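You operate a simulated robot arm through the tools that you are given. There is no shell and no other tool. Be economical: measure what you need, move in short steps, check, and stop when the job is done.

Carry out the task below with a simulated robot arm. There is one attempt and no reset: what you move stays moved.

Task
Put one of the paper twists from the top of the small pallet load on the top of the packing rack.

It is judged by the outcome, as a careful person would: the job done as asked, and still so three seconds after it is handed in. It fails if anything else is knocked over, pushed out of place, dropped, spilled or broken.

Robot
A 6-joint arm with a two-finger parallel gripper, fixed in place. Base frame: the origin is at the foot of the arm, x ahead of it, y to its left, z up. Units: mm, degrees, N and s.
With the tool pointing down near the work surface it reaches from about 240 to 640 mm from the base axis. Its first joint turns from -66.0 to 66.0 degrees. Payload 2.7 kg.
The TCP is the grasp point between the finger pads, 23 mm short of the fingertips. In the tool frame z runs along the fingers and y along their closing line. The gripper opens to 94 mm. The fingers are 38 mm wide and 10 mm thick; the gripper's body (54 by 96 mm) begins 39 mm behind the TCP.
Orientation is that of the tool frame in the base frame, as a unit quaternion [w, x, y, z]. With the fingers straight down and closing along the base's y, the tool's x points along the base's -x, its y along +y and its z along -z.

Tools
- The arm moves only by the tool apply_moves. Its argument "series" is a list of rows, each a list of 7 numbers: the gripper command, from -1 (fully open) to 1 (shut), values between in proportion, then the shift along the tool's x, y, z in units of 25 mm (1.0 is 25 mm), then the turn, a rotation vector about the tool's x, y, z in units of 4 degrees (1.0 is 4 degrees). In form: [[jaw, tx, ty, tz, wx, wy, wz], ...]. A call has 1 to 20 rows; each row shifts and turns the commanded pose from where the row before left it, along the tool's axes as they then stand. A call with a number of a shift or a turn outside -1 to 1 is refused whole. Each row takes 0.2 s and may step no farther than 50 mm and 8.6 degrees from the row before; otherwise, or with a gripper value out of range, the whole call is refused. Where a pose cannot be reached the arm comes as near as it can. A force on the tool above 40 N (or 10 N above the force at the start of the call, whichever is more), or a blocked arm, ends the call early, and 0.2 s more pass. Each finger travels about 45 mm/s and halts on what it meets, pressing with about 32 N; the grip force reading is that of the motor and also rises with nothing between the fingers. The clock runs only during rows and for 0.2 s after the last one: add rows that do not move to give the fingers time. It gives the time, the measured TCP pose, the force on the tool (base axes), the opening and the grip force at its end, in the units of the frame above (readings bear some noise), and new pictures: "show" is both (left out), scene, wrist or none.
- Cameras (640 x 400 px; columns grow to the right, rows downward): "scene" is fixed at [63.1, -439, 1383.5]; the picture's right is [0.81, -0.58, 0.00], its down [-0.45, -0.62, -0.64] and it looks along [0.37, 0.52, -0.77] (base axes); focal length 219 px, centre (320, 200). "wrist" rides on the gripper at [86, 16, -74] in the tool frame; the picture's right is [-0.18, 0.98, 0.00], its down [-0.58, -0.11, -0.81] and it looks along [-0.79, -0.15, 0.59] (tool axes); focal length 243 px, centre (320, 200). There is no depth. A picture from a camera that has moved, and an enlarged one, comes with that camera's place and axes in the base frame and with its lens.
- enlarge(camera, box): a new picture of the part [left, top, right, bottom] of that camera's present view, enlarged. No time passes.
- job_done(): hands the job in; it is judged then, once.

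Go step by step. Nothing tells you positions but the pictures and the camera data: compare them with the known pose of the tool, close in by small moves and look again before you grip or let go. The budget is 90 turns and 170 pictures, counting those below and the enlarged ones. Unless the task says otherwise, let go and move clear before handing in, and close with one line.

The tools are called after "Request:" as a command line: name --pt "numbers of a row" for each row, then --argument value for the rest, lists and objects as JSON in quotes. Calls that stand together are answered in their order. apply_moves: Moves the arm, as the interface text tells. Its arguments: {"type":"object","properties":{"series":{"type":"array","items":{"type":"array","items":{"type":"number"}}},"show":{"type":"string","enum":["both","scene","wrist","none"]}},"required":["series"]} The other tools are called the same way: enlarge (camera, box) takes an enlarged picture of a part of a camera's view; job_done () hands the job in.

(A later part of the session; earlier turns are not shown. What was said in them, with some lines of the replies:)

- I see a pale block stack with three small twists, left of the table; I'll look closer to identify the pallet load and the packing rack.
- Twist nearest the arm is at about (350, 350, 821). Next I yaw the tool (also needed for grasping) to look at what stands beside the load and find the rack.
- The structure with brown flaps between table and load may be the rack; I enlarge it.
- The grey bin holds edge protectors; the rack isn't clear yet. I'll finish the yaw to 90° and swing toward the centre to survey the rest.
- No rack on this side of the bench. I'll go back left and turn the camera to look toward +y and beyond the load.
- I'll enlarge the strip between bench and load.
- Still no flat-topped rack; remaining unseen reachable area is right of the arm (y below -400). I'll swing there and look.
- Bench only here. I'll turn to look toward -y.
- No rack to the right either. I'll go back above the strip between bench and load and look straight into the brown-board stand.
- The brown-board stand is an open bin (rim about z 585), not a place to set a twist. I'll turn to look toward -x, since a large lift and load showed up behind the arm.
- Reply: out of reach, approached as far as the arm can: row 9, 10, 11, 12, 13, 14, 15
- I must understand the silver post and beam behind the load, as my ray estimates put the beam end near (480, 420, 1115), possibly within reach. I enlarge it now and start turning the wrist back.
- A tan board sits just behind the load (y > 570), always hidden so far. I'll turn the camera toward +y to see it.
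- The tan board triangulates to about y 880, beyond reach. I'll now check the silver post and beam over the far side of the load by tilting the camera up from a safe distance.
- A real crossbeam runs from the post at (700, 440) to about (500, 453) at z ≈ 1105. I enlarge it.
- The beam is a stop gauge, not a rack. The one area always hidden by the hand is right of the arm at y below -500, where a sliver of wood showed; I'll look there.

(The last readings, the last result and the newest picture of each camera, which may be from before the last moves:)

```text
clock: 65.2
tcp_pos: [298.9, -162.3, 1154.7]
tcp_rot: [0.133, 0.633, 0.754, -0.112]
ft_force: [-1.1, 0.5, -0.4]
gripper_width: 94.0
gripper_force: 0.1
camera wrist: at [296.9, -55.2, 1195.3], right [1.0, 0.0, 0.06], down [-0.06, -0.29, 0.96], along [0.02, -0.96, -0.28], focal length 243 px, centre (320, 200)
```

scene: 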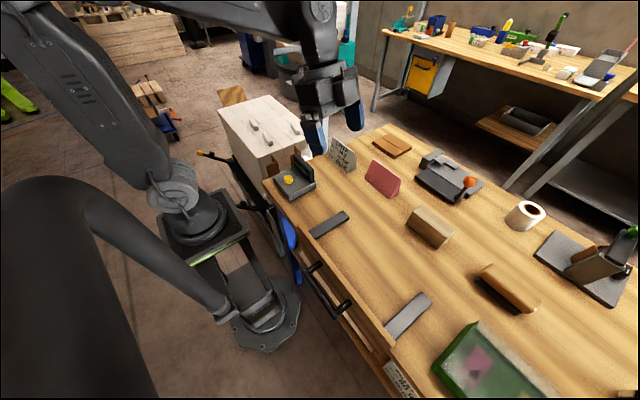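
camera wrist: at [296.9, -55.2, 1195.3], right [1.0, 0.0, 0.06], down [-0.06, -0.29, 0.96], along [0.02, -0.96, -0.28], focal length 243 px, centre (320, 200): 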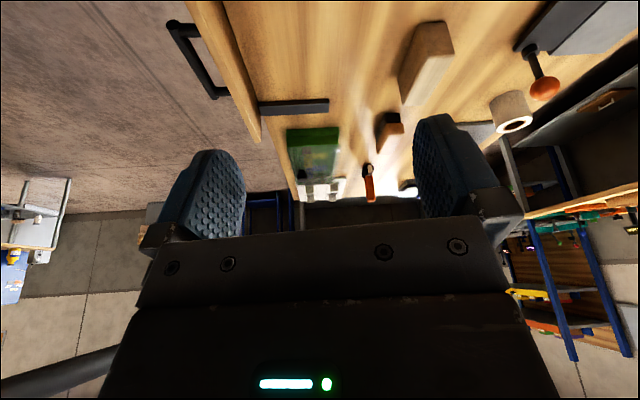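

Nothing there. The tan board behind the load may extend, hidden by the load, closer to the arm, so I'll go look over the load from above toward +y.

Request:
apply_moves --pt "-1 0 0 0 0 1 0" --pt "-1 0 0 0 0 1 0" --pt "-1 0 0 0 0 1 0" --pt "-1 0 0 0 0 1 0" --pt "-1 0 0 0 0 1 0" --pt "-1 0 0 0 0 0 -1" --pt "-1 0 0 0 0 0 -1" --pt "-1 0 0 0 0 0 -1" --pt "-1 0 0 0 0 0 -1" --pt "-1 0 0 0 0 0 -1" --pt "-1 0 0 0 0 0 -1" --pt "-1 0 0 0 0 0 -1" --pt "-1 0 0 0 0 0 -1" --pt "-1 0 0 0 0 0 -1" --pt "-1 0 0 0 0 0 -1" --show "none"

Request:
apply_moves --pt "-1 0 0 0 0 0 -1" --pt "-1 0 0 0 0 0 -1" --pt "-1 0 0 0 0 0 -1" --pt "-1 0 0 0 0 0 -1" --pt "-1 0 0 0 0 0 -1" --pt "-1 0 0 0 0 0 -1" --pt "-1 0 0 0 0 0 -1" --pt "-1 0 0 0 0 0 -1" --pt "-1 0 0 0 0 0 -1" --pt "-1 0 0 0 0 0 -1" --pt "-1 0 1 0 0 0 0" --pt "-1 0 1 0 0 0 0" --pt "-1 0 1 0 0 0 0" --pt "-1 0 1 0 0 0 0" --pt "-1 0 1 0 0 0 0" --pt "-1 0 1 0 0 0 0" --pt "-1 0 1 0 0 0 0" --pt "-1 0 1 0 0 0 0" --pt "-1 0 1 0 0 0 0" --pt "-1 0 1 0 0 0 0" --show "none"

Request:
apply_moves --pt "-1 0 1 0 0 0 0" --pt "-1 0 1 0 0 0 0" --pt "-1 0 1 0 0 0 0" --pt "-1 0 1 0 0 0 0" --pt "-1 0 1 0 0 0 0" --pt "-1 0 1 0 0 0 0" --pt "-1 0 1 0 0 0 0" --pt "-1 0 1 0 0 0 0" --pt "-1 0 1 0 0 0 0" --pt "-1 0.1 1 0 0 0 0" --pt "-1 0.1 1 0 0 0 0" --pt "-1 0.1 1 0 0 0 0" --pt "-1 0.1 1 0 0 0 0" --pt "-1 0.1 1 0 0 0 0" --show "none"

Request:
apply_moves --pt "-1 0 0 0 0 0 -1" --pt "-1 0 0 0 0 0 -1" --pt "-1 0 0 0 0 0 -1" --pt "-1 0 0 0 0 0 -1" --pt "-1 0 0 0 0 0 -1" --pt "-1 0 0 0 0 0 -1" --pt "-1 0 0 0 0 0 -1" --pt "-1 0 0 0 0 0 -1" --pt "-1 0 0 0 0 0 -1" --pt "-1 0 0 0 0 0 -1" --pt "-1 0 0 0 0 0 -1" --pt "-1 0 0 0 0 0 -1" --pt "-1 0 0 0 0 0 -1" --pt "-1 0 0 0 0 0 -1" --pt "-1 0 0 0 0 0 -1" --pt "-1 0 0 0 0 0 -1"

```text
clock: 68.4
tcp_pos: [298.6, -164.0, 1154.5]
tcp_rot: [0.0, 0.341, 0.94, 0.0]
ft_force: [-0.5, 0.1, -0.1]
gripper_width: 94.0
gripper_force: 0.1
```

```text
clock: 72.6
tcp_pos: [298.2, 85.2, 1154.3]
tcp_rot: [0.0, 0.001, 1.0, 0.001]
ft_force: [0.3, -0.1, -0.8]
gripper_width: 93.8
gripper_force: 0.0
```

```text
clock: 75.6
tcp_pos: [286.5, 435.6, 1153.0]
tcp_rot: [0.0, 0.0, 1.0, 0.0]
ft_force: [-0.7, 0.4, -0.2]
gripper_width: 94.1
gripper_force: 0.0
```

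```text
clock: 79.0
tcp_pos: [286.0, 437.1, 1153.5]
tcp_rot: [-0.001, -0.531, 0.847, -0.001]
ft_force: [0.3, -0.6, 0.1]
gripper_width: 93.8
gripper_force: 0.1
camera wrist: at [233.9, 365.7, 1229.7], right [-0.8, 0.59, 0.0], down [0.35, 0.47, 0.81], along [0.48, 0.65, -0.59], focal length 243 px, centre (320, 200)
```

scene: 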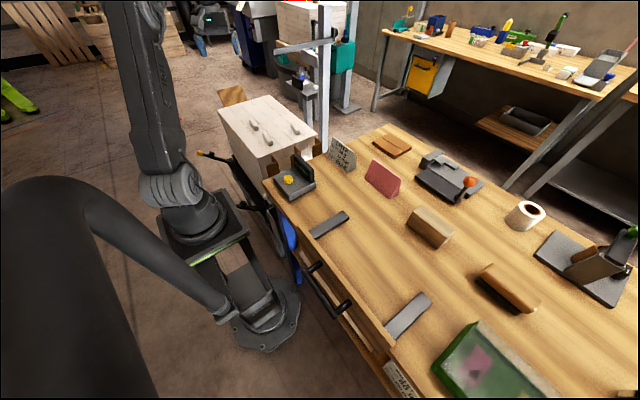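
wrist: 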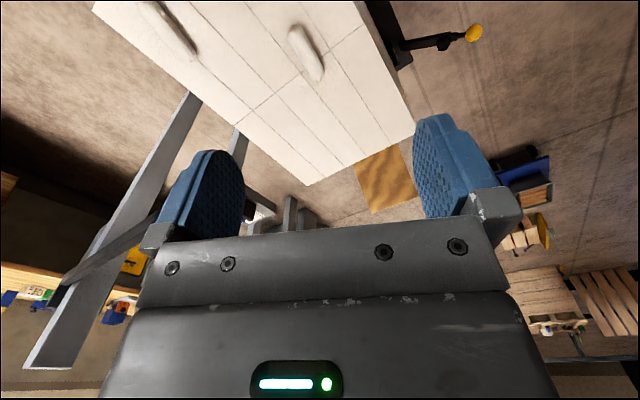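

Request:
enlarge --camera "wrist" --box '[270, 90, 450, 230]'

Request:
enlarge --camera "scene" --box '[195, 60, 275, 120]'

```text
2.86 times, centred on (360, 160) of wrist
camera zoom: at [233.9, 365.7, 1229.7], right [-0.8, 0.59, 0.0], down [0.35, 0.47, 0.81], along [0.48, 0.65, -0.59], focal length 693 px, centre (206, 314)
```

zoom: 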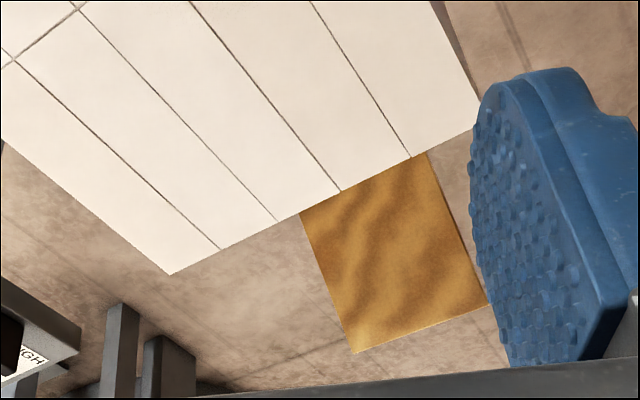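

```text
6.67 times, centred on (235, 90) of scene
camera zoom: at [63.0, -439.0, 1383.5], right [0.81, -0.58, 0.0], down [-0.45, -0.62, -0.64], along [0.37, 0.52, -0.77], focal length 1460 px, centre (887, 933)
```

zoom: 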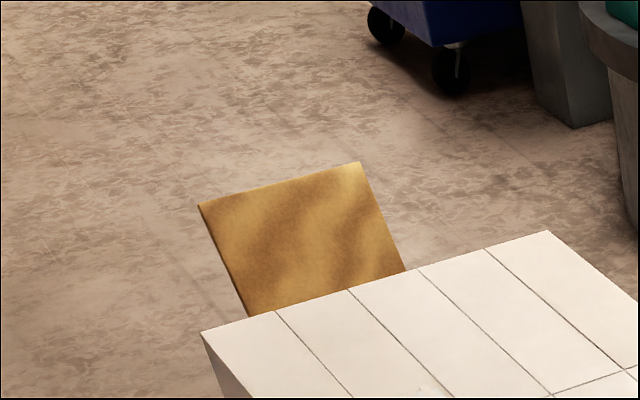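

The tan board is a separate horizontal top at z ≈ 790 just beyond the load (y about 770–1010, x 320–500); it could be the rack's top. I'll tilt the tool outward and look at it and at my reach.

Request:
apply_moves --pt "-1 0 0 0 0 -1 0" --pt "-1 0 0 0 0 -1 0" --pt "-1 0 0 0 0 -1 0" --pt "-1 0 0 0 0 -1 0" --pt "-1 0 0 0 0 -1 0" --pt "-1 0 0 0 0 -1 0" --pt "-1 0 0 0 0 -1 0" --pt "-1 0 0 0 0 -1 0"

```text
clock: 80.8
tcp_pos: [286.9, 437.6, 1153.9]
tcp_rot: [0.235, -0.508, 0.815, 0.147]
ft_force: [-0.4, 0.6, -1.3]
gripper_width: 94.0
gripper_force: 0.0
camera wrist: at [223.2, 342.3, 1172.4], right [-0.81, 0.57, 0.1], down [0.13, 0.01, 0.99], along [0.57, 0.82, -0.08], focal length 243 px, centre (320, 200)
```

scene: 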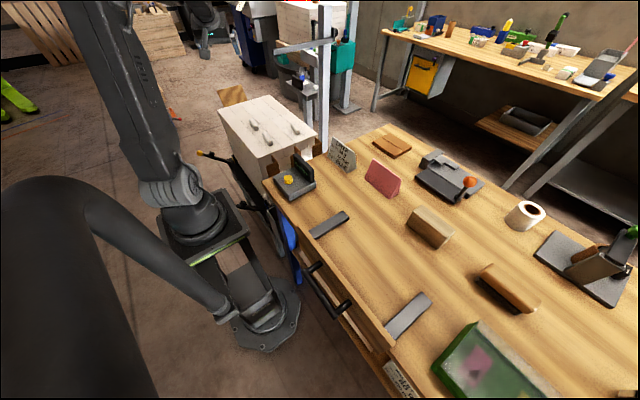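
wrist: 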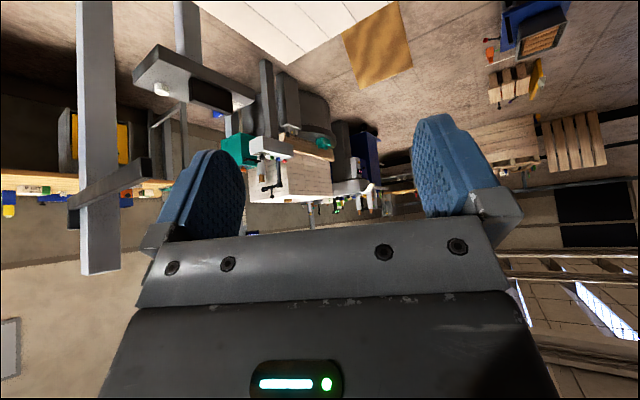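

Request:
enlarge --camera "wrist" --box '[270, 0, 470, 125]'

Request:
enlarge --camera "wrist" --box '[60, 20, 380, 220]'

```text
3.20 times, centred on (370, 62) of wrist
camera zoom: at [223.2, 342.3, 1172.4], right [-0.81, 0.57, 0.1], down [0.13, 0.01, 0.99], along [0.57, 0.82, -0.08], focal length 776 px, centre (160, 640)
```

zoom: 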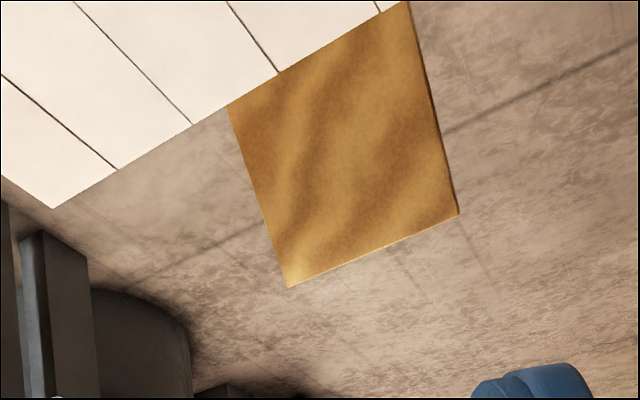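

```text
2.00 times, centred on (220, 120) of wrist
camera zoom: at [223.2, 342.3, 1172.4], right [-0.81, 0.57, 0.1], down [0.13, 0.01, 0.99], along [0.57, 0.82, -0.08], focal length 485 px, centre (520, 360)
```

zoom: 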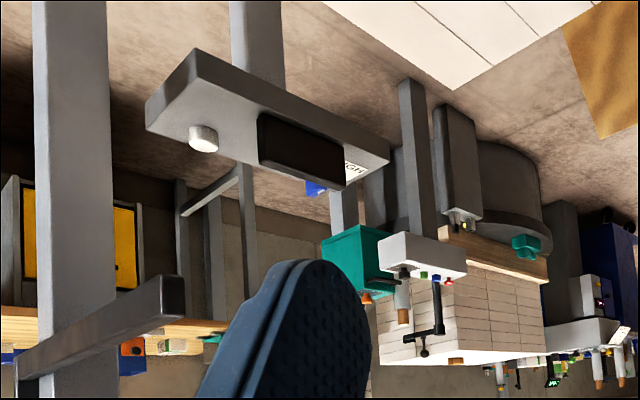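

The board looks like a loose sheet or tab, out of reach anyway. I'll take a proper straight-down look at the stand with the brown boards beside the load, the only rack-like thing in reach.

Request:
apply_moves --pt "-1 0 0 0 0 1 0" --pt "-1 0 0 0 0 1 0" --pt "-1 0 0 0 0 1 0" --pt "-1 0 0 0 0 1 0" --pt "-1 0 0 0 0 1 0" --pt "-1 0 0 0 0 1 0" --pt "-1 0 0 0 0 1 0" --pt "-1 0 0 0 0 1 0" --pt "-1 0 0 0 0 0 1" --pt "-1 0 0 0 0 0 1" --pt "-1 0 0 0 0 0 1" --pt "-1 0 0 0 0 0 1" --pt "-1 0 0 0 0 0 1" --pt "-1 0 0 0 0 0 1" --pt "-1 0 0 0 0 0 1" --pt "-1 0 0 0 0 0 1" --show "none"

Request:
apply_moves --pt "-1 0 0 0 0 0 1" --pt "-1 0 0 0 0 0 1" --pt "-1 0 0 0 0 0 1" --pt "-1 0 0 0 0 0 1" --pt "-1 0 0 0 0 0 1" --pt "-1 0 0 0 0 0 1" --pt "-1 0 0 0 0 0 1" --pt "-1 0 0 0 0 0 1" --pt "-1 -0.25 -1 0 0 0 0" --pt "-1 -0.25 -1 0 0 0 0" --pt "-1 -0.25 -1 0 0 0 0" --pt "-1 -0.25 -1 0 0 0 0" --pt "-1 -0.25 -1 0 0 0 0" --pt "-1 -0.25 -1 0 0 0 0" --pt "-1 -0.25 -1 0 0 0 0" --pt "-1 -0.25 -1 0 0 0 0" --show "none"

Request:
apply_moves --pt "-1 0 0 0 0 0 1" --pt "-1 0 0 0 0 0 1" --pt "-1 0 0 0 0 0 1" --pt "-1 0 0 0 0 0 1" --pt "-1 0 0 0 0 0 1" --pt "-1 0 0 0 0 0 1" --pt "-1 0 0 0 0 0 1" --pt "-1 0 0 0 0 0 1" --pt "-1 0 0 0 0 0 1" --pt "-1 0 0 0 0 0 1" --pt "-1 0 0 0 0 0 1" --pt "-1 0 0 0 0 0 1" --pt "-1 0 0 0 0 0 1" --pt "-1 0 0 0 0 0 1" --pt "-1 0 0 0 0 0 1" --pt "-1 0 0 0 0 0 1" --pt "-1 0 0 0 0 0 1" --pt "-1 0 0 0 0 0 1" --pt "-1 0 0 0 0 0 1" --pt "-1 0 0 0 0 0 1" --show "wrist"

```text
clock: 84.2
tcp_pos: [285.7, 437.1, 1154.9]
tcp_rot: [0.0, -0.274, 0.962, 0.001]
ft_force: [0.0, -1.1, -0.8]
gripper_width: 94.2
gripper_force: 0.1
```

```text
clock: 87.6
tcp_pos: [335.6, 235.6, 1154.4]
tcp_rot: [0.0, 0.0, 1.0, 0.001]
ft_force: [-0.7, 1.0, -0.2]
gripper_width: 94.2
gripper_force: 0.0
```

```text
clock: 91.8
tcp_pos: [335.6, 237.5, 1153.3]
tcp_rot: [0.0, 0.644, 0.765, 0.0]
ft_force: [-0.3, 0.1, 0.0]
gripper_width: 94.0
gripper_force: 0.0
camera wrist: at [337.1, 324.3, 1229.2], right [1.0, -0.01, 0.0], down [-0.01, -0.59, 0.81], along [-0.01, -0.81, -0.59], focal length 243 px, centre (320, 200)
```

wrist: 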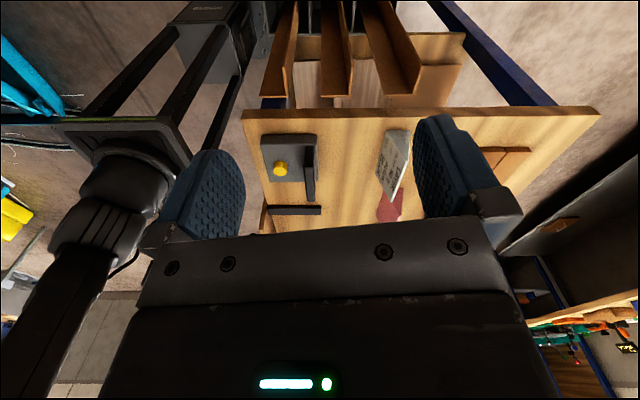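

Request:
apply_moves --pt "-1 0 0 0 0 1 0" --pt "-1 0 0 0 0 1 0" --pt "-1 0 0 0 0 1 0" --pt "-1 0 0 0 0 1 0" --pt "-1 0 0 0 0 1 0" --pt "-1 0 0 0 0 1 0" --pt "-1 0 0 0 0 1 0" --show "wrist"

Request:
enlarge --camera "wrist" --box '[150, 0, 490, 212]'

```text
clock: 93.4
tcp_pos: [338.0, 237.7, 1153.3]
tcp_rot: [-0.186, 0.623, 0.743, 0.156]
ft_force: [0.1, 0.7, -0.1]
gripper_width: 94.1
gripper_force: 0.1
camera wrist: at [346.1, 280.8, 1260.9], right [1.0, 0.01, -0.09], down [0.05, -0.9, 0.44], along [-0.07, -0.44, -0.9], focal length 243 px, centre (320, 200)
```

wrist: 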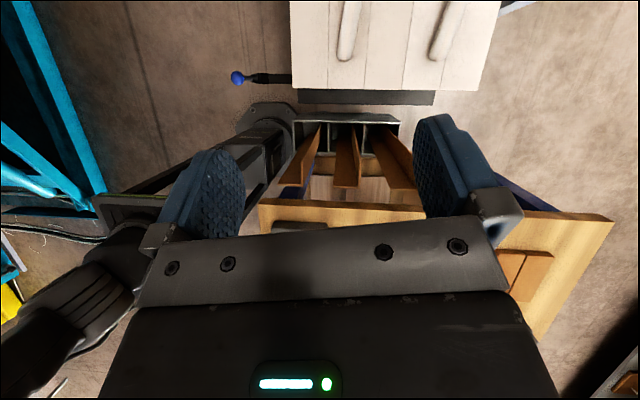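

```text
1.88 times, centred on (320, 106) of wrist
camera zoom: at [346.1, 280.8, 1260.9], right [1.0, 0.01, -0.09], down [0.05, -0.9, 0.44], along [-0.07, -0.44, -0.9], focal length 457 px, centre (320, 377)
```

zoom: 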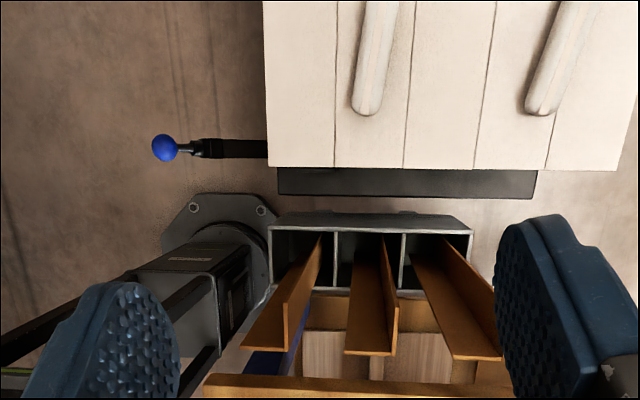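

The bin holds three upright angle boards and has no flat top. Before deciding, I'll read the labels on and around the bench, which might name things.

Request:
enlarge --camera "scene" --box '[370, 350, 440, 400]'

Request:
enlarge --camera "scene" --box '[250, 200, 400, 400]'

Request:
enlarge --camera "scene" --box '[0, 0, 260, 160]'

Request:
enlarge --camera "scene" --box '[440, 0, 640, 200]'

```text
8.00 times, centred on (405, 375) of scene
camera zoom: at [63.1, -439.0, 1383.5], right [0.81, -0.58, 0.0], down [-0.45, -0.62, -0.64], along [0.37, 0.52, -0.77], focal length 1752 px, centre (-360, -1200)
```

zoom: 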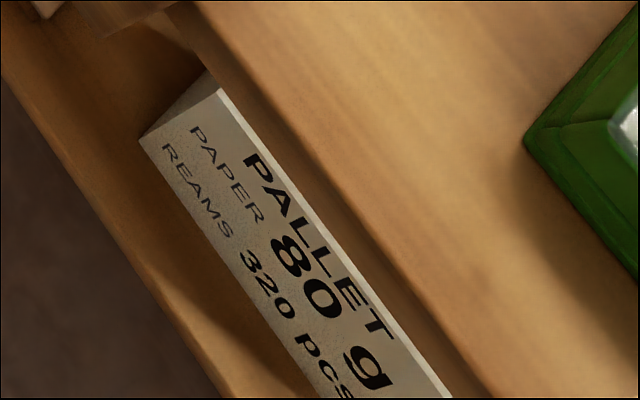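

```text
2.00 times, centred on (325, 300) of scene
camera zoom: at [63.1, -439.0, 1383.5], right [0.81, -0.58, 0.0], down [-0.45, -0.62, -0.64], along [0.37, 0.52, -0.77], focal length 438 px, centre (310, 0)
```

zoom: 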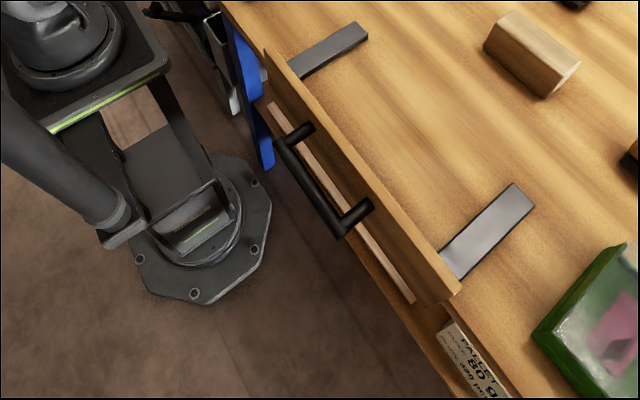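

```text
2.46 times, centred on (130, 80) of scene
camera zoom: at [63.1, -439.0, 1383.5], right [0.81, -0.58, 0.0], down [-0.45, -0.62, -0.64], along [0.37, 0.52, -0.77], focal length 539 px, centre (788, 495)
```

zoom: 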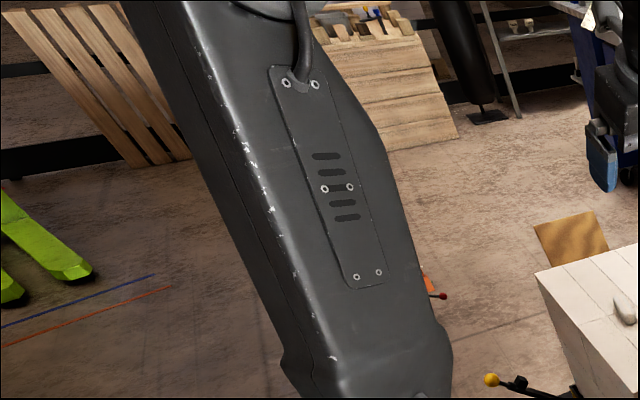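

```text
2.00 times, centred on (540, 100) of scene
camera zoom: at [63.1, -439.0, 1383.5], right [0.81, -0.58, 0.0], down [-0.45, -0.62, -0.64], along [0.37, 0.52, -0.77], focal length 438 px, centre (-120, 400)
```

zoom: 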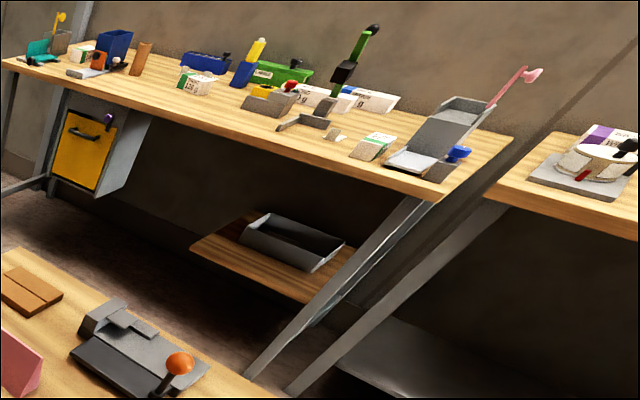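

Surveyed: nothing rack-like with a usable top exists in reach other than the blue-legged, shelved packing station beside the load (top at about z 867), so I take its top as the target. Now I level the tool, yaw to 90° and go above the nearest twist.

Request:
apply_moves --pt "-1 0 0 0 0 -1 0" --pt "-1 0 0 0 0 -1 0" --pt "-1 0 0 0 0 -1 0" --pt "-1 0 0 0 0 -1 0" --pt "-1 0 0 0 0 -1 0" --pt "-1 0 0 0 0 -1 0" --pt "-1 0 0 0 0 -1 0" --pt "-1 0 0 0 0 0 1" --pt "-1 0 0 0 0 0 1" --pt "-1 0 0 0 0 0 0.5" --pt "-1 0.9 0.1 1 0 0 0" --pt "-1 0.9 0.1 1 0 0 0" --pt "-1 0.9 0.1 1 0 0 0" --pt "-1 0.9 0.1 1 0 0 0" --pt "-1 0.9 0.1 1 0 0 0" --pt "-1 0 0 1 0 0 0"

```text
clock: 96.8
tcp_pos: [347.4, 351.1, 1001.9]
tcp_rot: [0.0, 0.708, 0.707, 0.001]
ft_force: [-0.2, 0.9, 0.8]
gripper_width: 94.0
gripper_force: 0.1
camera wrist: at [364.0, 437.0, 1076.9], right [0.98, -0.18, 0.0], down [-0.11, -0.58, 0.81], along [-0.15, -0.79, -0.59], focal length 243 px, centre (320, 200)
```

scene: 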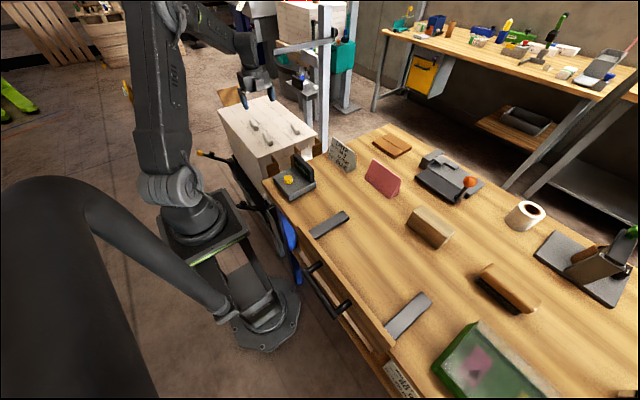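
wrist: 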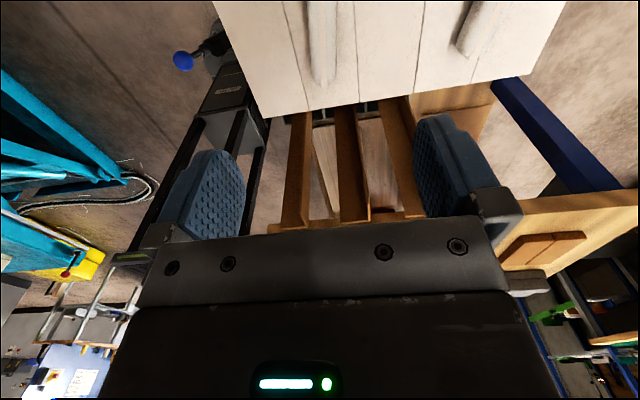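

Twist 1 lies around (348, 346), its axis turned about 10° from y. I rotate to match and descend partway.

Request:
apply_moves --pt "-1 0 0 1 0 0 1" --pt "-1 0 0 1 0 0 1" --pt "-1 0 0 1 0 0 0.5" --pt "-1 -0.15 0.05 1 0 0 0" --pt "-1 0 0 0.8 0 0 0" --pt "-1 0 0 0 0 0 0"

Request:
enlarge --camera "scene" --box '[215, 70, 335, 160]'

```text
clock: 98.2
tcp_pos: [350.0, 346.5, 883.9]
tcp_rot: [-0.001, 0.766, 0.642, 0.0]
ft_force: [0.1, -0.5, 0.5]
gripper_width: 93.9
gripper_force: 0.0
camera wrist: at [380.8, 428.1, 958.6], right [0.94, -0.35, 0.0], down [-0.21, -0.55, 0.81], along [-0.28, -0.75, -0.59], focal length 243 px, centre (320, 200)
```

scene: 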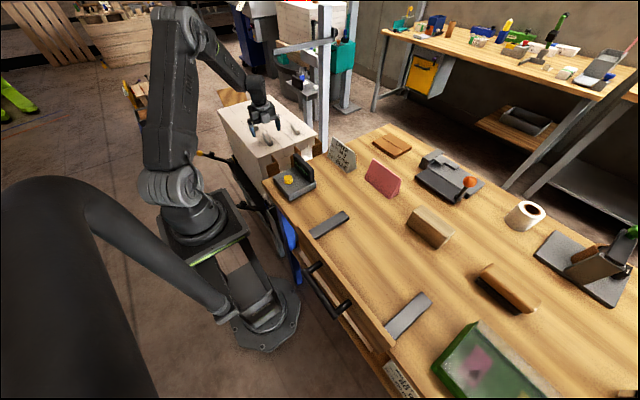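
wrist: 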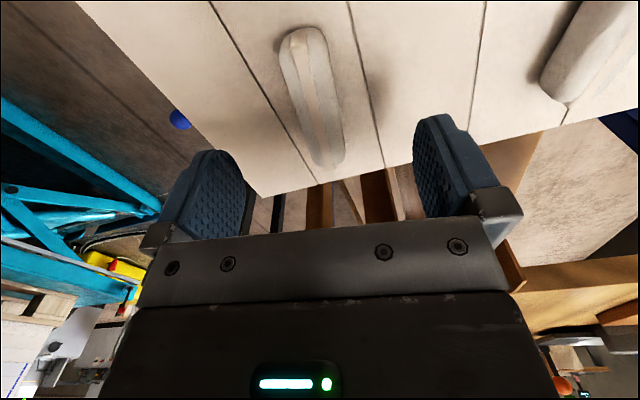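

```text
4.44 times, centred on (275, 115) of scene
camera zoom: at [63.1, -439.0, 1383.5], right [0.81, -0.58, 0.0], down [-0.45, -0.62, -0.64], along [0.37, 0.52, -0.77], focal length 973 px, centre (520, 578)
```

zoom: 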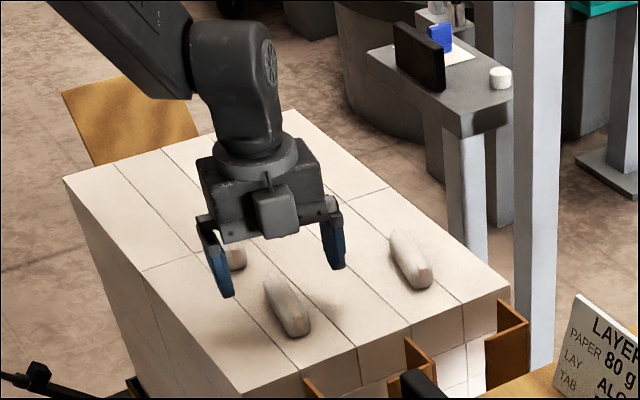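

Request:
apply_moves --pt "-1 -0.18 -0.11 0.5 0 0 0.4" --pt "-1 0 0 0.5 0 0 0" --pt "-1 0 0 0.4 0 0 0" --pt "-1 0 0 0 0 0 0"

Request:
enlarge --camera "scene" --box '[235, 90, 315, 150]'

```text
clock: 99.2
tcp_pos: [345.0, 342.5, 849.2]
tcp_rot: [0.001, 0.775, 0.632, 0.0]
ft_force: [1.0, -0.3, -0.4]
gripper_width: 93.6
gripper_force: 0.0
camera wrist: at [378.7, 423.5, 923.7], right [0.93, -0.38, 0.0], down [-0.22, -0.55, 0.81], along [-0.3, -0.75, -0.59], focal length 243 px, centre (320, 200)
```

scene: 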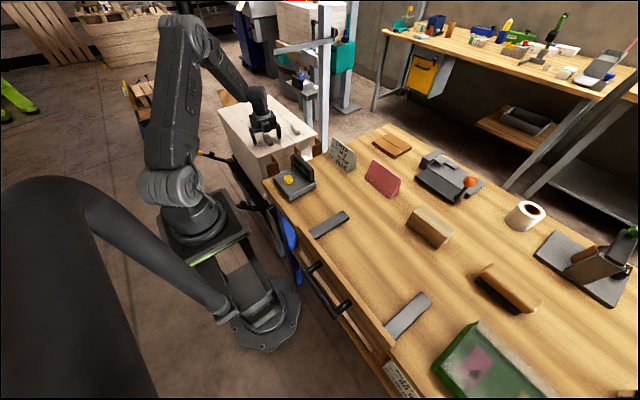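
wrist: 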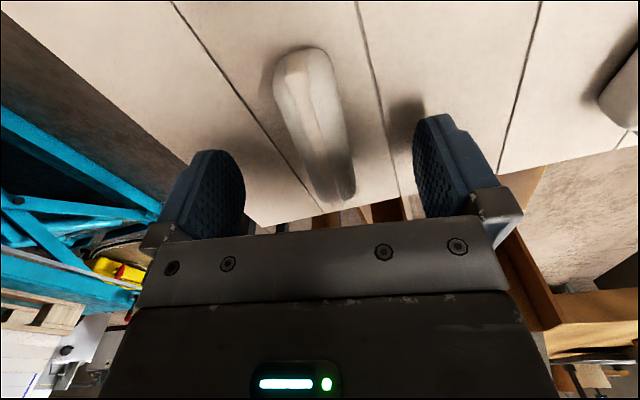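

```text
6.67 times, centred on (275, 120) of scene
camera zoom: at [63.1, -439.0, 1383.5], right [0.81, -0.58, 0.0], down [-0.45, -0.62, -0.64], along [0.37, 0.52, -0.77], focal length 1460 px, centre (620, 733)
```

zoom: 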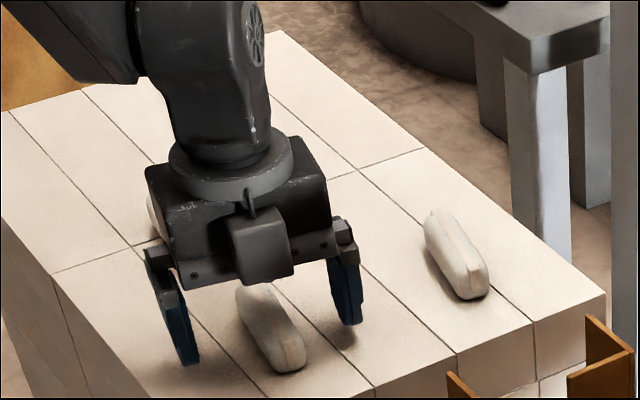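

Request:
apply_moves --pt "-1 0.05 0.08 0.3 0 0 0" --pt "-1 0 0 0 0 0 0" --show "wrist"

Request:
enlarge --camera "scene" --box '[245, 110, 293, 146]'

```text
clock: 99.8
tcp_pos: [346.9, 342.8, 840.8]
tcp_rot: [0.0, 0.775, 0.632, -0.001]
ft_force: [0.7, 0.0, 1.2]
gripper_width: 94.1
gripper_force: 0.0
camera wrist: at [380.4, 424.2, 916.4], right [0.93, -0.38, 0.0], down [-0.22, -0.55, 0.81], along [-0.3, -0.75, -0.59], focal length 243 px, centre (320, 200)
```

wrist: 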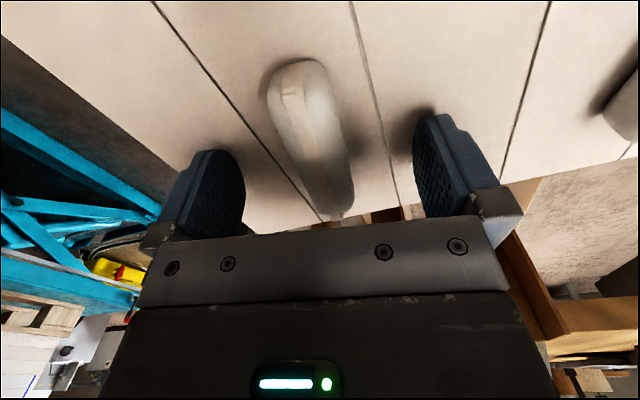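

```text
11.11 times, centred on (269, 128) of scene
camera zoom: at [63.1, -439.0, 1383.5], right [0.81, -0.58, 0.0], down [-0.45, -0.62, -0.64], along [0.37, 0.52, -0.77], focal length 2433 px, centre (887, 1000)
```

zoom: 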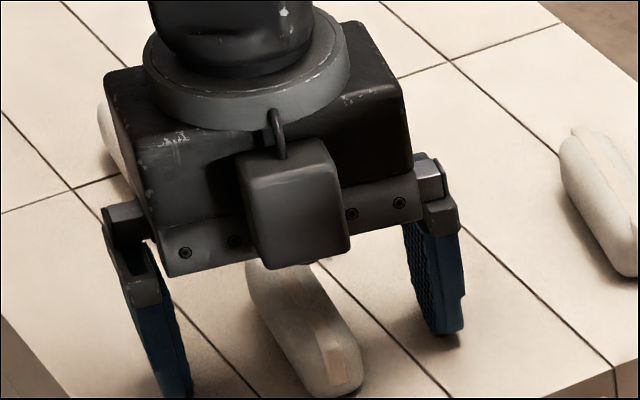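

The fingers straddle the twist just above the load; I close.

Request:
apply_moves --pt "0 0 0 0 0 0 0" --pt "0.4 0 0 0 0 0 0" --pt "1 0 0 0 0 0 0" --pt "1 0 0 0 0 0 0" --pt "1 0 0 0 0 0 0" --pt "1 0 0 0 0 0 0" --pt "1 0 0 0 0 0 0"

```text
clock: 101.4
tcp_pos: [347.4, 343.2, 841.1]
tcp_rot: [0.001, 0.775, 0.632, 0.0]
ft_force: [0.6, -0.2, 0.3]
gripper_width: 22.6
gripper_force: 32.0
camera wrist: at [380.4, 424.3, 916.7], right [0.93, -0.38, 0.0], down [-0.22, -0.55, 0.81], along [-0.3, -0.75, -0.59], focal length 243 px, centre (320, 200)
```

scene: 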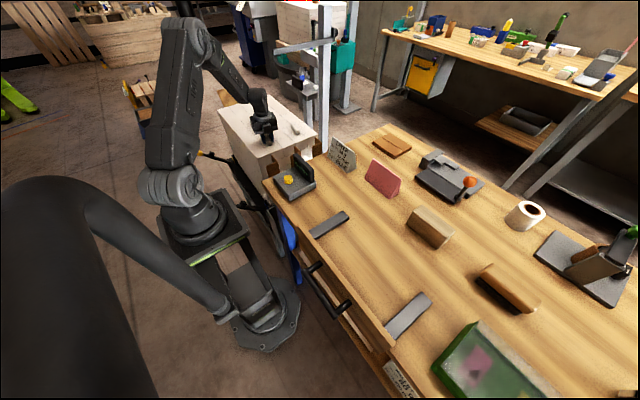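
wrist: 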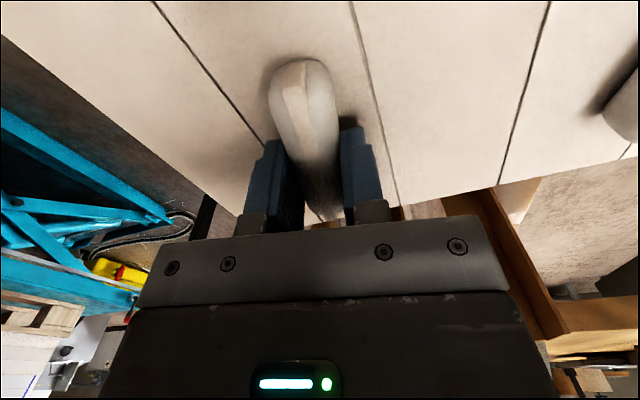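

Gripped at 22.6 mm. I lift.

Request:
apply_moves --pt "1 0 0 -0.4 0 0 0" --pt "1 0 0 -0.8 0 0 0" --pt "1 0 0 -1 0 0 0" --pt "1 0 0 -1 0 0 0" --pt "1 0 0 -1 0 0 0" --pt "1 0 0 -1 0 0 0" --pt "1 0 0 -1 0 0 0" --pt "1 0 0 -1 0 0 0"

Request:
enlarge --camera "wrist" --box '[160, 0, 520, 240]'

```text
clock: 103.2
tcp_pos: [346.4, 342.9, 1021.2]
tcp_rot: [-0.001, 0.775, 0.632, -0.001]
ft_force: [0.3, 0.4, 0.3]
gripper_width: 22.3
gripper_force: 31.8
camera wrist: at [379.9, 424.5, 1096.3], right [0.93, -0.38, 0.0], down [-0.22, -0.55, 0.81], along [-0.31, -0.75, -0.59], focal length 243 px, centre (320, 200)
```

scene: 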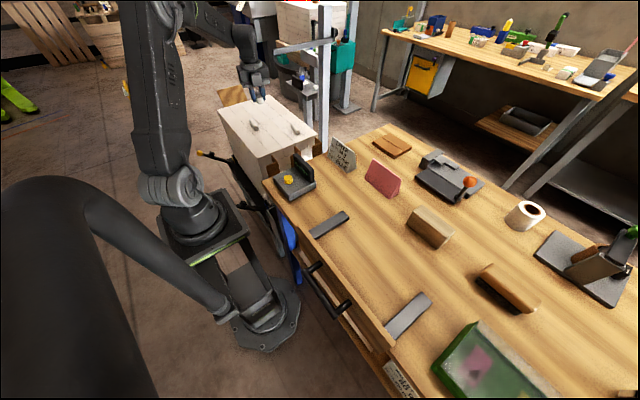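
wrist: 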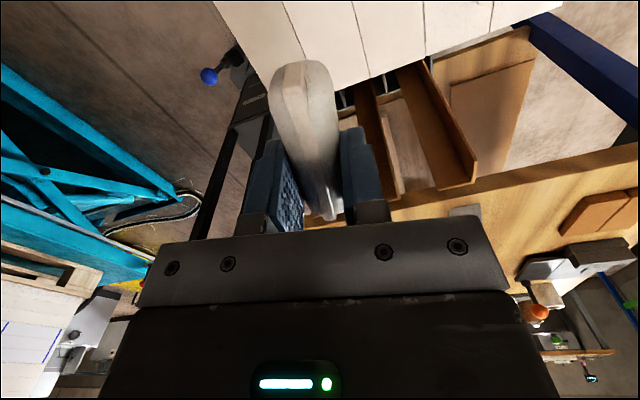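

```text
1.67 times, centred on (340, 120) of wrist
camera zoom: at [379.9, 424.5, 1096.3], right [0.93, -0.38, 0.0], down [-0.22, -0.55, 0.81], along [-0.31, -0.75, -0.59], focal length 404 px, centre (287, 333)
```

zoom: 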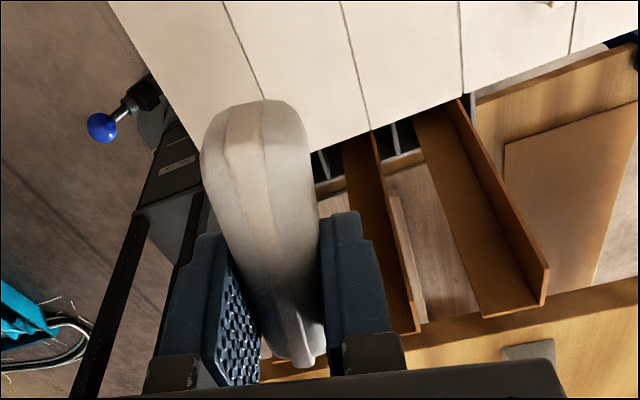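

Twist is held firmly. I carry it at height to above a bare area of the station's top near (390, -150).

Request:
apply_moves --pt "1 -0.5 0.15 0 0 0 0" --pt "1 -0.95 0.28 0 0 0 0" --pt "1 -0.95 0.28 0 0 0 0" --pt "1 -0.95 0.28 0 0 0 0" --pt "1 -0.95 0.28 0 0 0 0" --pt "1 -0.95 0.28 0 0 0 0" --pt "1 -0.95 0.28 0 0 0 0" --pt "1 -0.95 0.28 0 0 0 0" --pt "1 -0.95 0.28 0 0 0 0" --pt "1 -0.95 0.28 0 0 0 0" --pt "1 -0.95 0.28 0 0 0 0" --pt "1 -0.95 0.28 0 0 0 0" --pt "1 -0.95 0.28 0 0 0 0" --pt "1 -0.95 0.28 0 0 0 0" --pt "1 -0.95 0.28 0 0 0 0" --pt "1 -0.95 0.28 0 0 0 0" --pt "1 -0.95 0.28 0 0 0 0" --pt "1 -0.95 0.28 0 0 0 0" --pt "1 -0.95 0.28 0 0 0 0" --pt "1 -0.95 0.28 0 0 0 0"

```text
clock: 107.4
tcp_pos: [387.4, -140.7, 1020.7]
tcp_rot: [0.0, 0.775, 0.632, 0.0]
ft_force: [0.1, -0.2, 0.4]
gripper_width: 22.5
gripper_force: 32.3
camera wrist: at [421.0, -59.5, 1096.5], right [0.93, -0.38, 0.0], down [-0.22, -0.55, 0.81], along [-0.3, -0.75, -0.59], focal length 243 px, centre (320, 200)
```

scene: 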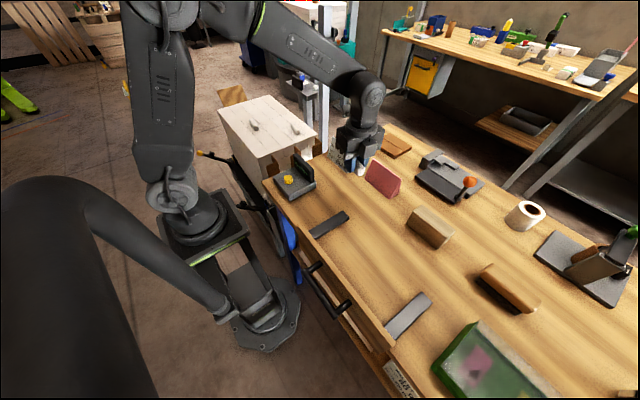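
wrist: 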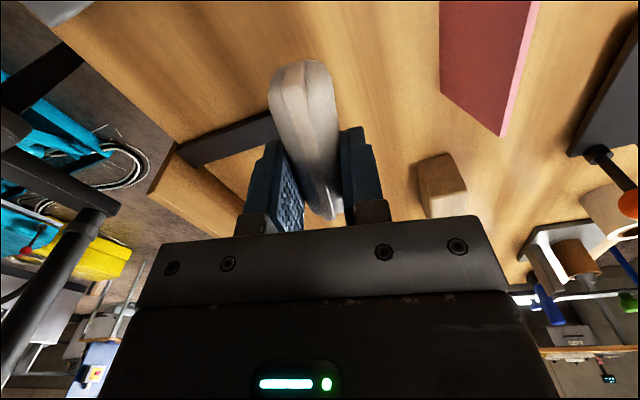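

The spot is clear. I lower most of the way and check.

Request:
apply_moves --pt "1 0 0 1 0 0 0" --pt "1 0 0 1 0 0 0" --pt "1 0 0 1 0 0 0" --pt "1 0 0 1 0 0 0"

Request:
enlarge --camera "scene" --box '[310, 130, 430, 230]'

```text
clock: 108.4
tcp_pos: [387.6, -140.1, 921.5]
tcp_rot: [-0.001, 0.775, 0.631, -0.001]
ft_force: [-0.9, 0.7, 0.4]
gripper_width: 22.3
gripper_force: 32.2
camera wrist: at [420.4, -59.8, 996.5], right [0.93, -0.38, 0.0], down [-0.22, -0.55, 0.81], along [-0.3, -0.75, -0.59], focal length 243 px, centre (320, 200)
```

scene: 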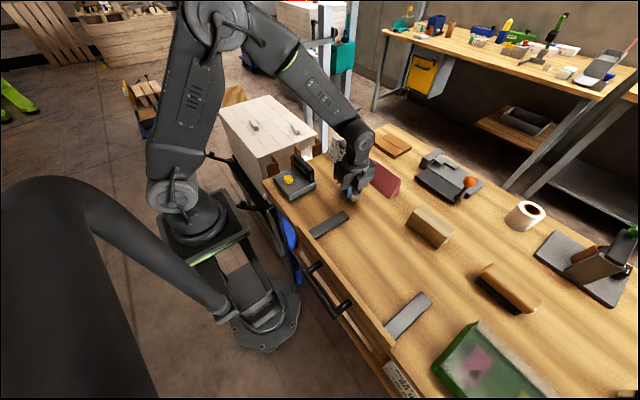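
wrist: 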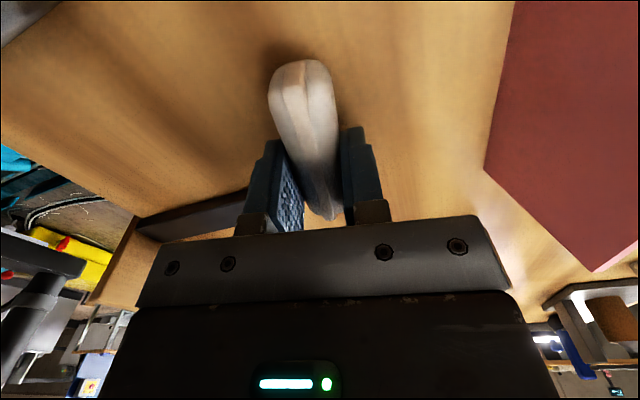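

```text
4.00 times, centred on (370, 180) of scene
camera zoom: at [63.0, -439.0, 1383.5], right [0.81, -0.58, 0.0], down [-0.45, -0.62, -0.64], along [0.37, 0.52, -0.77], focal length 876 px, centre (120, 280)
```

zoom: 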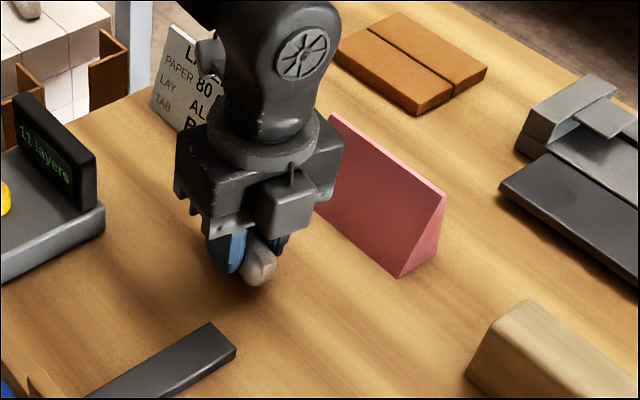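

Request:
apply_moves --pt "1 0 0 0.2 0 0 0" --pt "1 0 0 0.2 0 0 0" --pt "1 0 0 0.2 0 0 0" --pt "1 0 0 0.1 0 0 0" --pt "1 0 0 0 0 0 0" --show "wrist"

Request:
enlarge --camera "scene" --box '[330, 160, 410, 220]'

```text
clock: 109.6
tcp_pos: [388.2, -142.1, 904.9]
tcp_rot: [0.0, 0.775, 0.632, 0.0]
ft_force: [-5.1, -0.7, 14.1]
gripper_width: 22.1
gripper_force: 31.8
camera wrist: at [421.8, -59.9, 979.7], right [0.93, -0.38, 0.0], down [-0.22, -0.55, 0.81], along [-0.3, -0.75, -0.59], focal length 243 px, centre (320, 200)
```

wrist: 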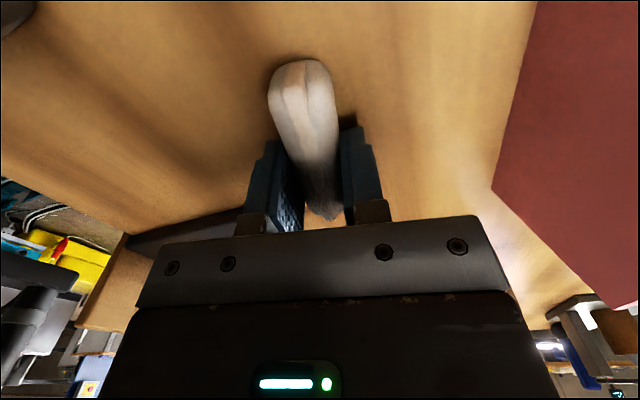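

```text
6.67 times, centred on (370, 190) of scene
camera zoom: at [62.7, -438.9, 1383.5], right [0.81, -0.58, 0.0], down [-0.45, -0.62, -0.64], along [0.37, 0.52, -0.77], focal length 1460 px, centre (-13, 267)
```

zoom: 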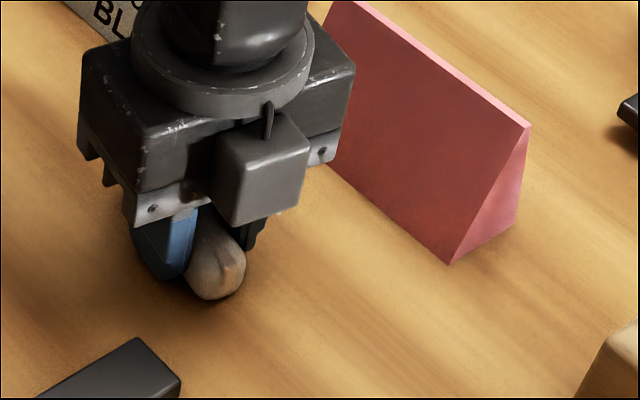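

Contact is felt (14 N), the twist rests on the top. I relieve slightly, open gently and rise.

Request:
apply_moves --pt "1 0 0 -0.05 0 0 0" --pt "0.4 0 0 0 0 0 0" --pt "0.1 0 0 0 0 0 0" --pt "0.1 0 0 0 0 0 0" --pt "0.1 0 0 0 0 0 0" --show "none"

Request:
apply_moves --pt "0.1 0 0 -0.3 0 0 0" --pt "0.1 0 0 -0.7 0 0 0" --pt "0.1 0 0 -1 0 0 0" --pt "0.1 0 0 -1 0 0 0" --pt "0.1 0 0 -1 0 0 0" --pt "0.1 0 0 -1 0 0 0" --pt "0.1 0 0 -1 0 0 0" --pt "0.1 0.9 0 0 0 0 0" --pt "0.1 0.9 0 0 0 0 0" --pt "0.1 0.9 0 0 0 0 0" --pt "0.1 0.9 0 0 0 0 0"

Request:
enlarge --camera "scene" --box '[240, 110, 440, 250]'

```text
clock: 110.8
tcp_pos: [388.5, -141.1, 907.1]
tcp_rot: [0.0, 0.774, 0.633, -0.001]
ft_force: [-0.4, 0.1, 1.1]
gripper_width: 42.1
gripper_force: 0.1
```

```text
clock: 113.2
tcp_pos: [406.2, -51.8, 1056.5]
tcp_rot: [0.0, 0.775, 0.632, 0.0]
ft_force: [0.3, -0.4, 0.9]
gripper_width: 42.5
gripper_force: 0.0
camera wrist: at [439.3, 28.9, 1131.3], right [0.93, -0.38, 0.0], down [-0.22, -0.55, 0.81], along [-0.31, -0.75, -0.59], focal length 243 px, centre (320, 200)
```

scene: 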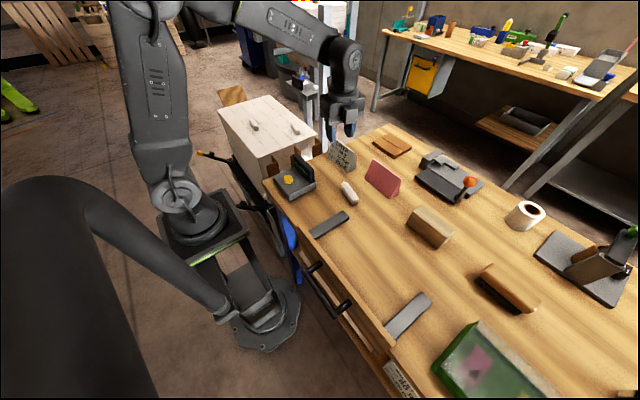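
wrist: 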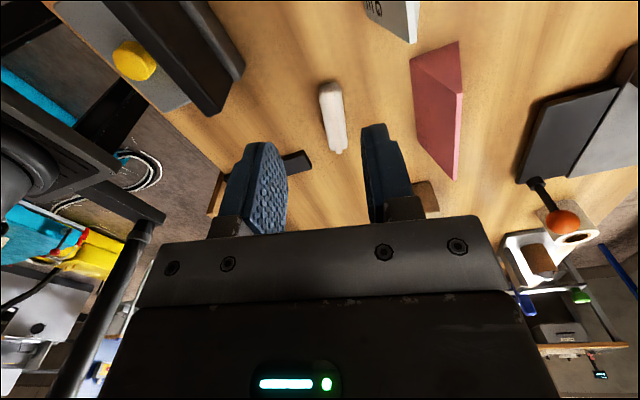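

```text
2.86 times, centred on (340, 180) of scene
camera zoom: at [63.0, -439.0, 1383.5], right [0.81, -0.58, 0.0], down [-0.45, -0.62, -0.64], along [0.37, 0.52, -0.77], focal length 626 px, centre (263, 257)
```

zoom: 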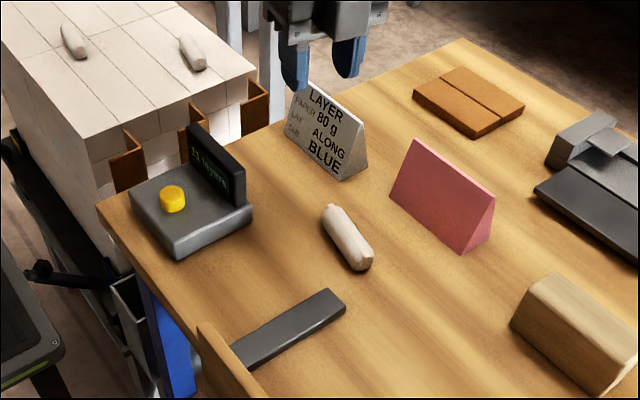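

The twist is lying still on the wooden top, everything around it is where it was, and the gripper is clear, so I'm handing in.

Request:
job_done

```text
The job is handed in.
```

I moved one paper twist from the top of the small pallet load onto the wooden top of the blue-legged packing station. I took that to be the packing rack, because nothing was labelled as one and the only other rack in reach, an open bin of upright boards, has no flat top.
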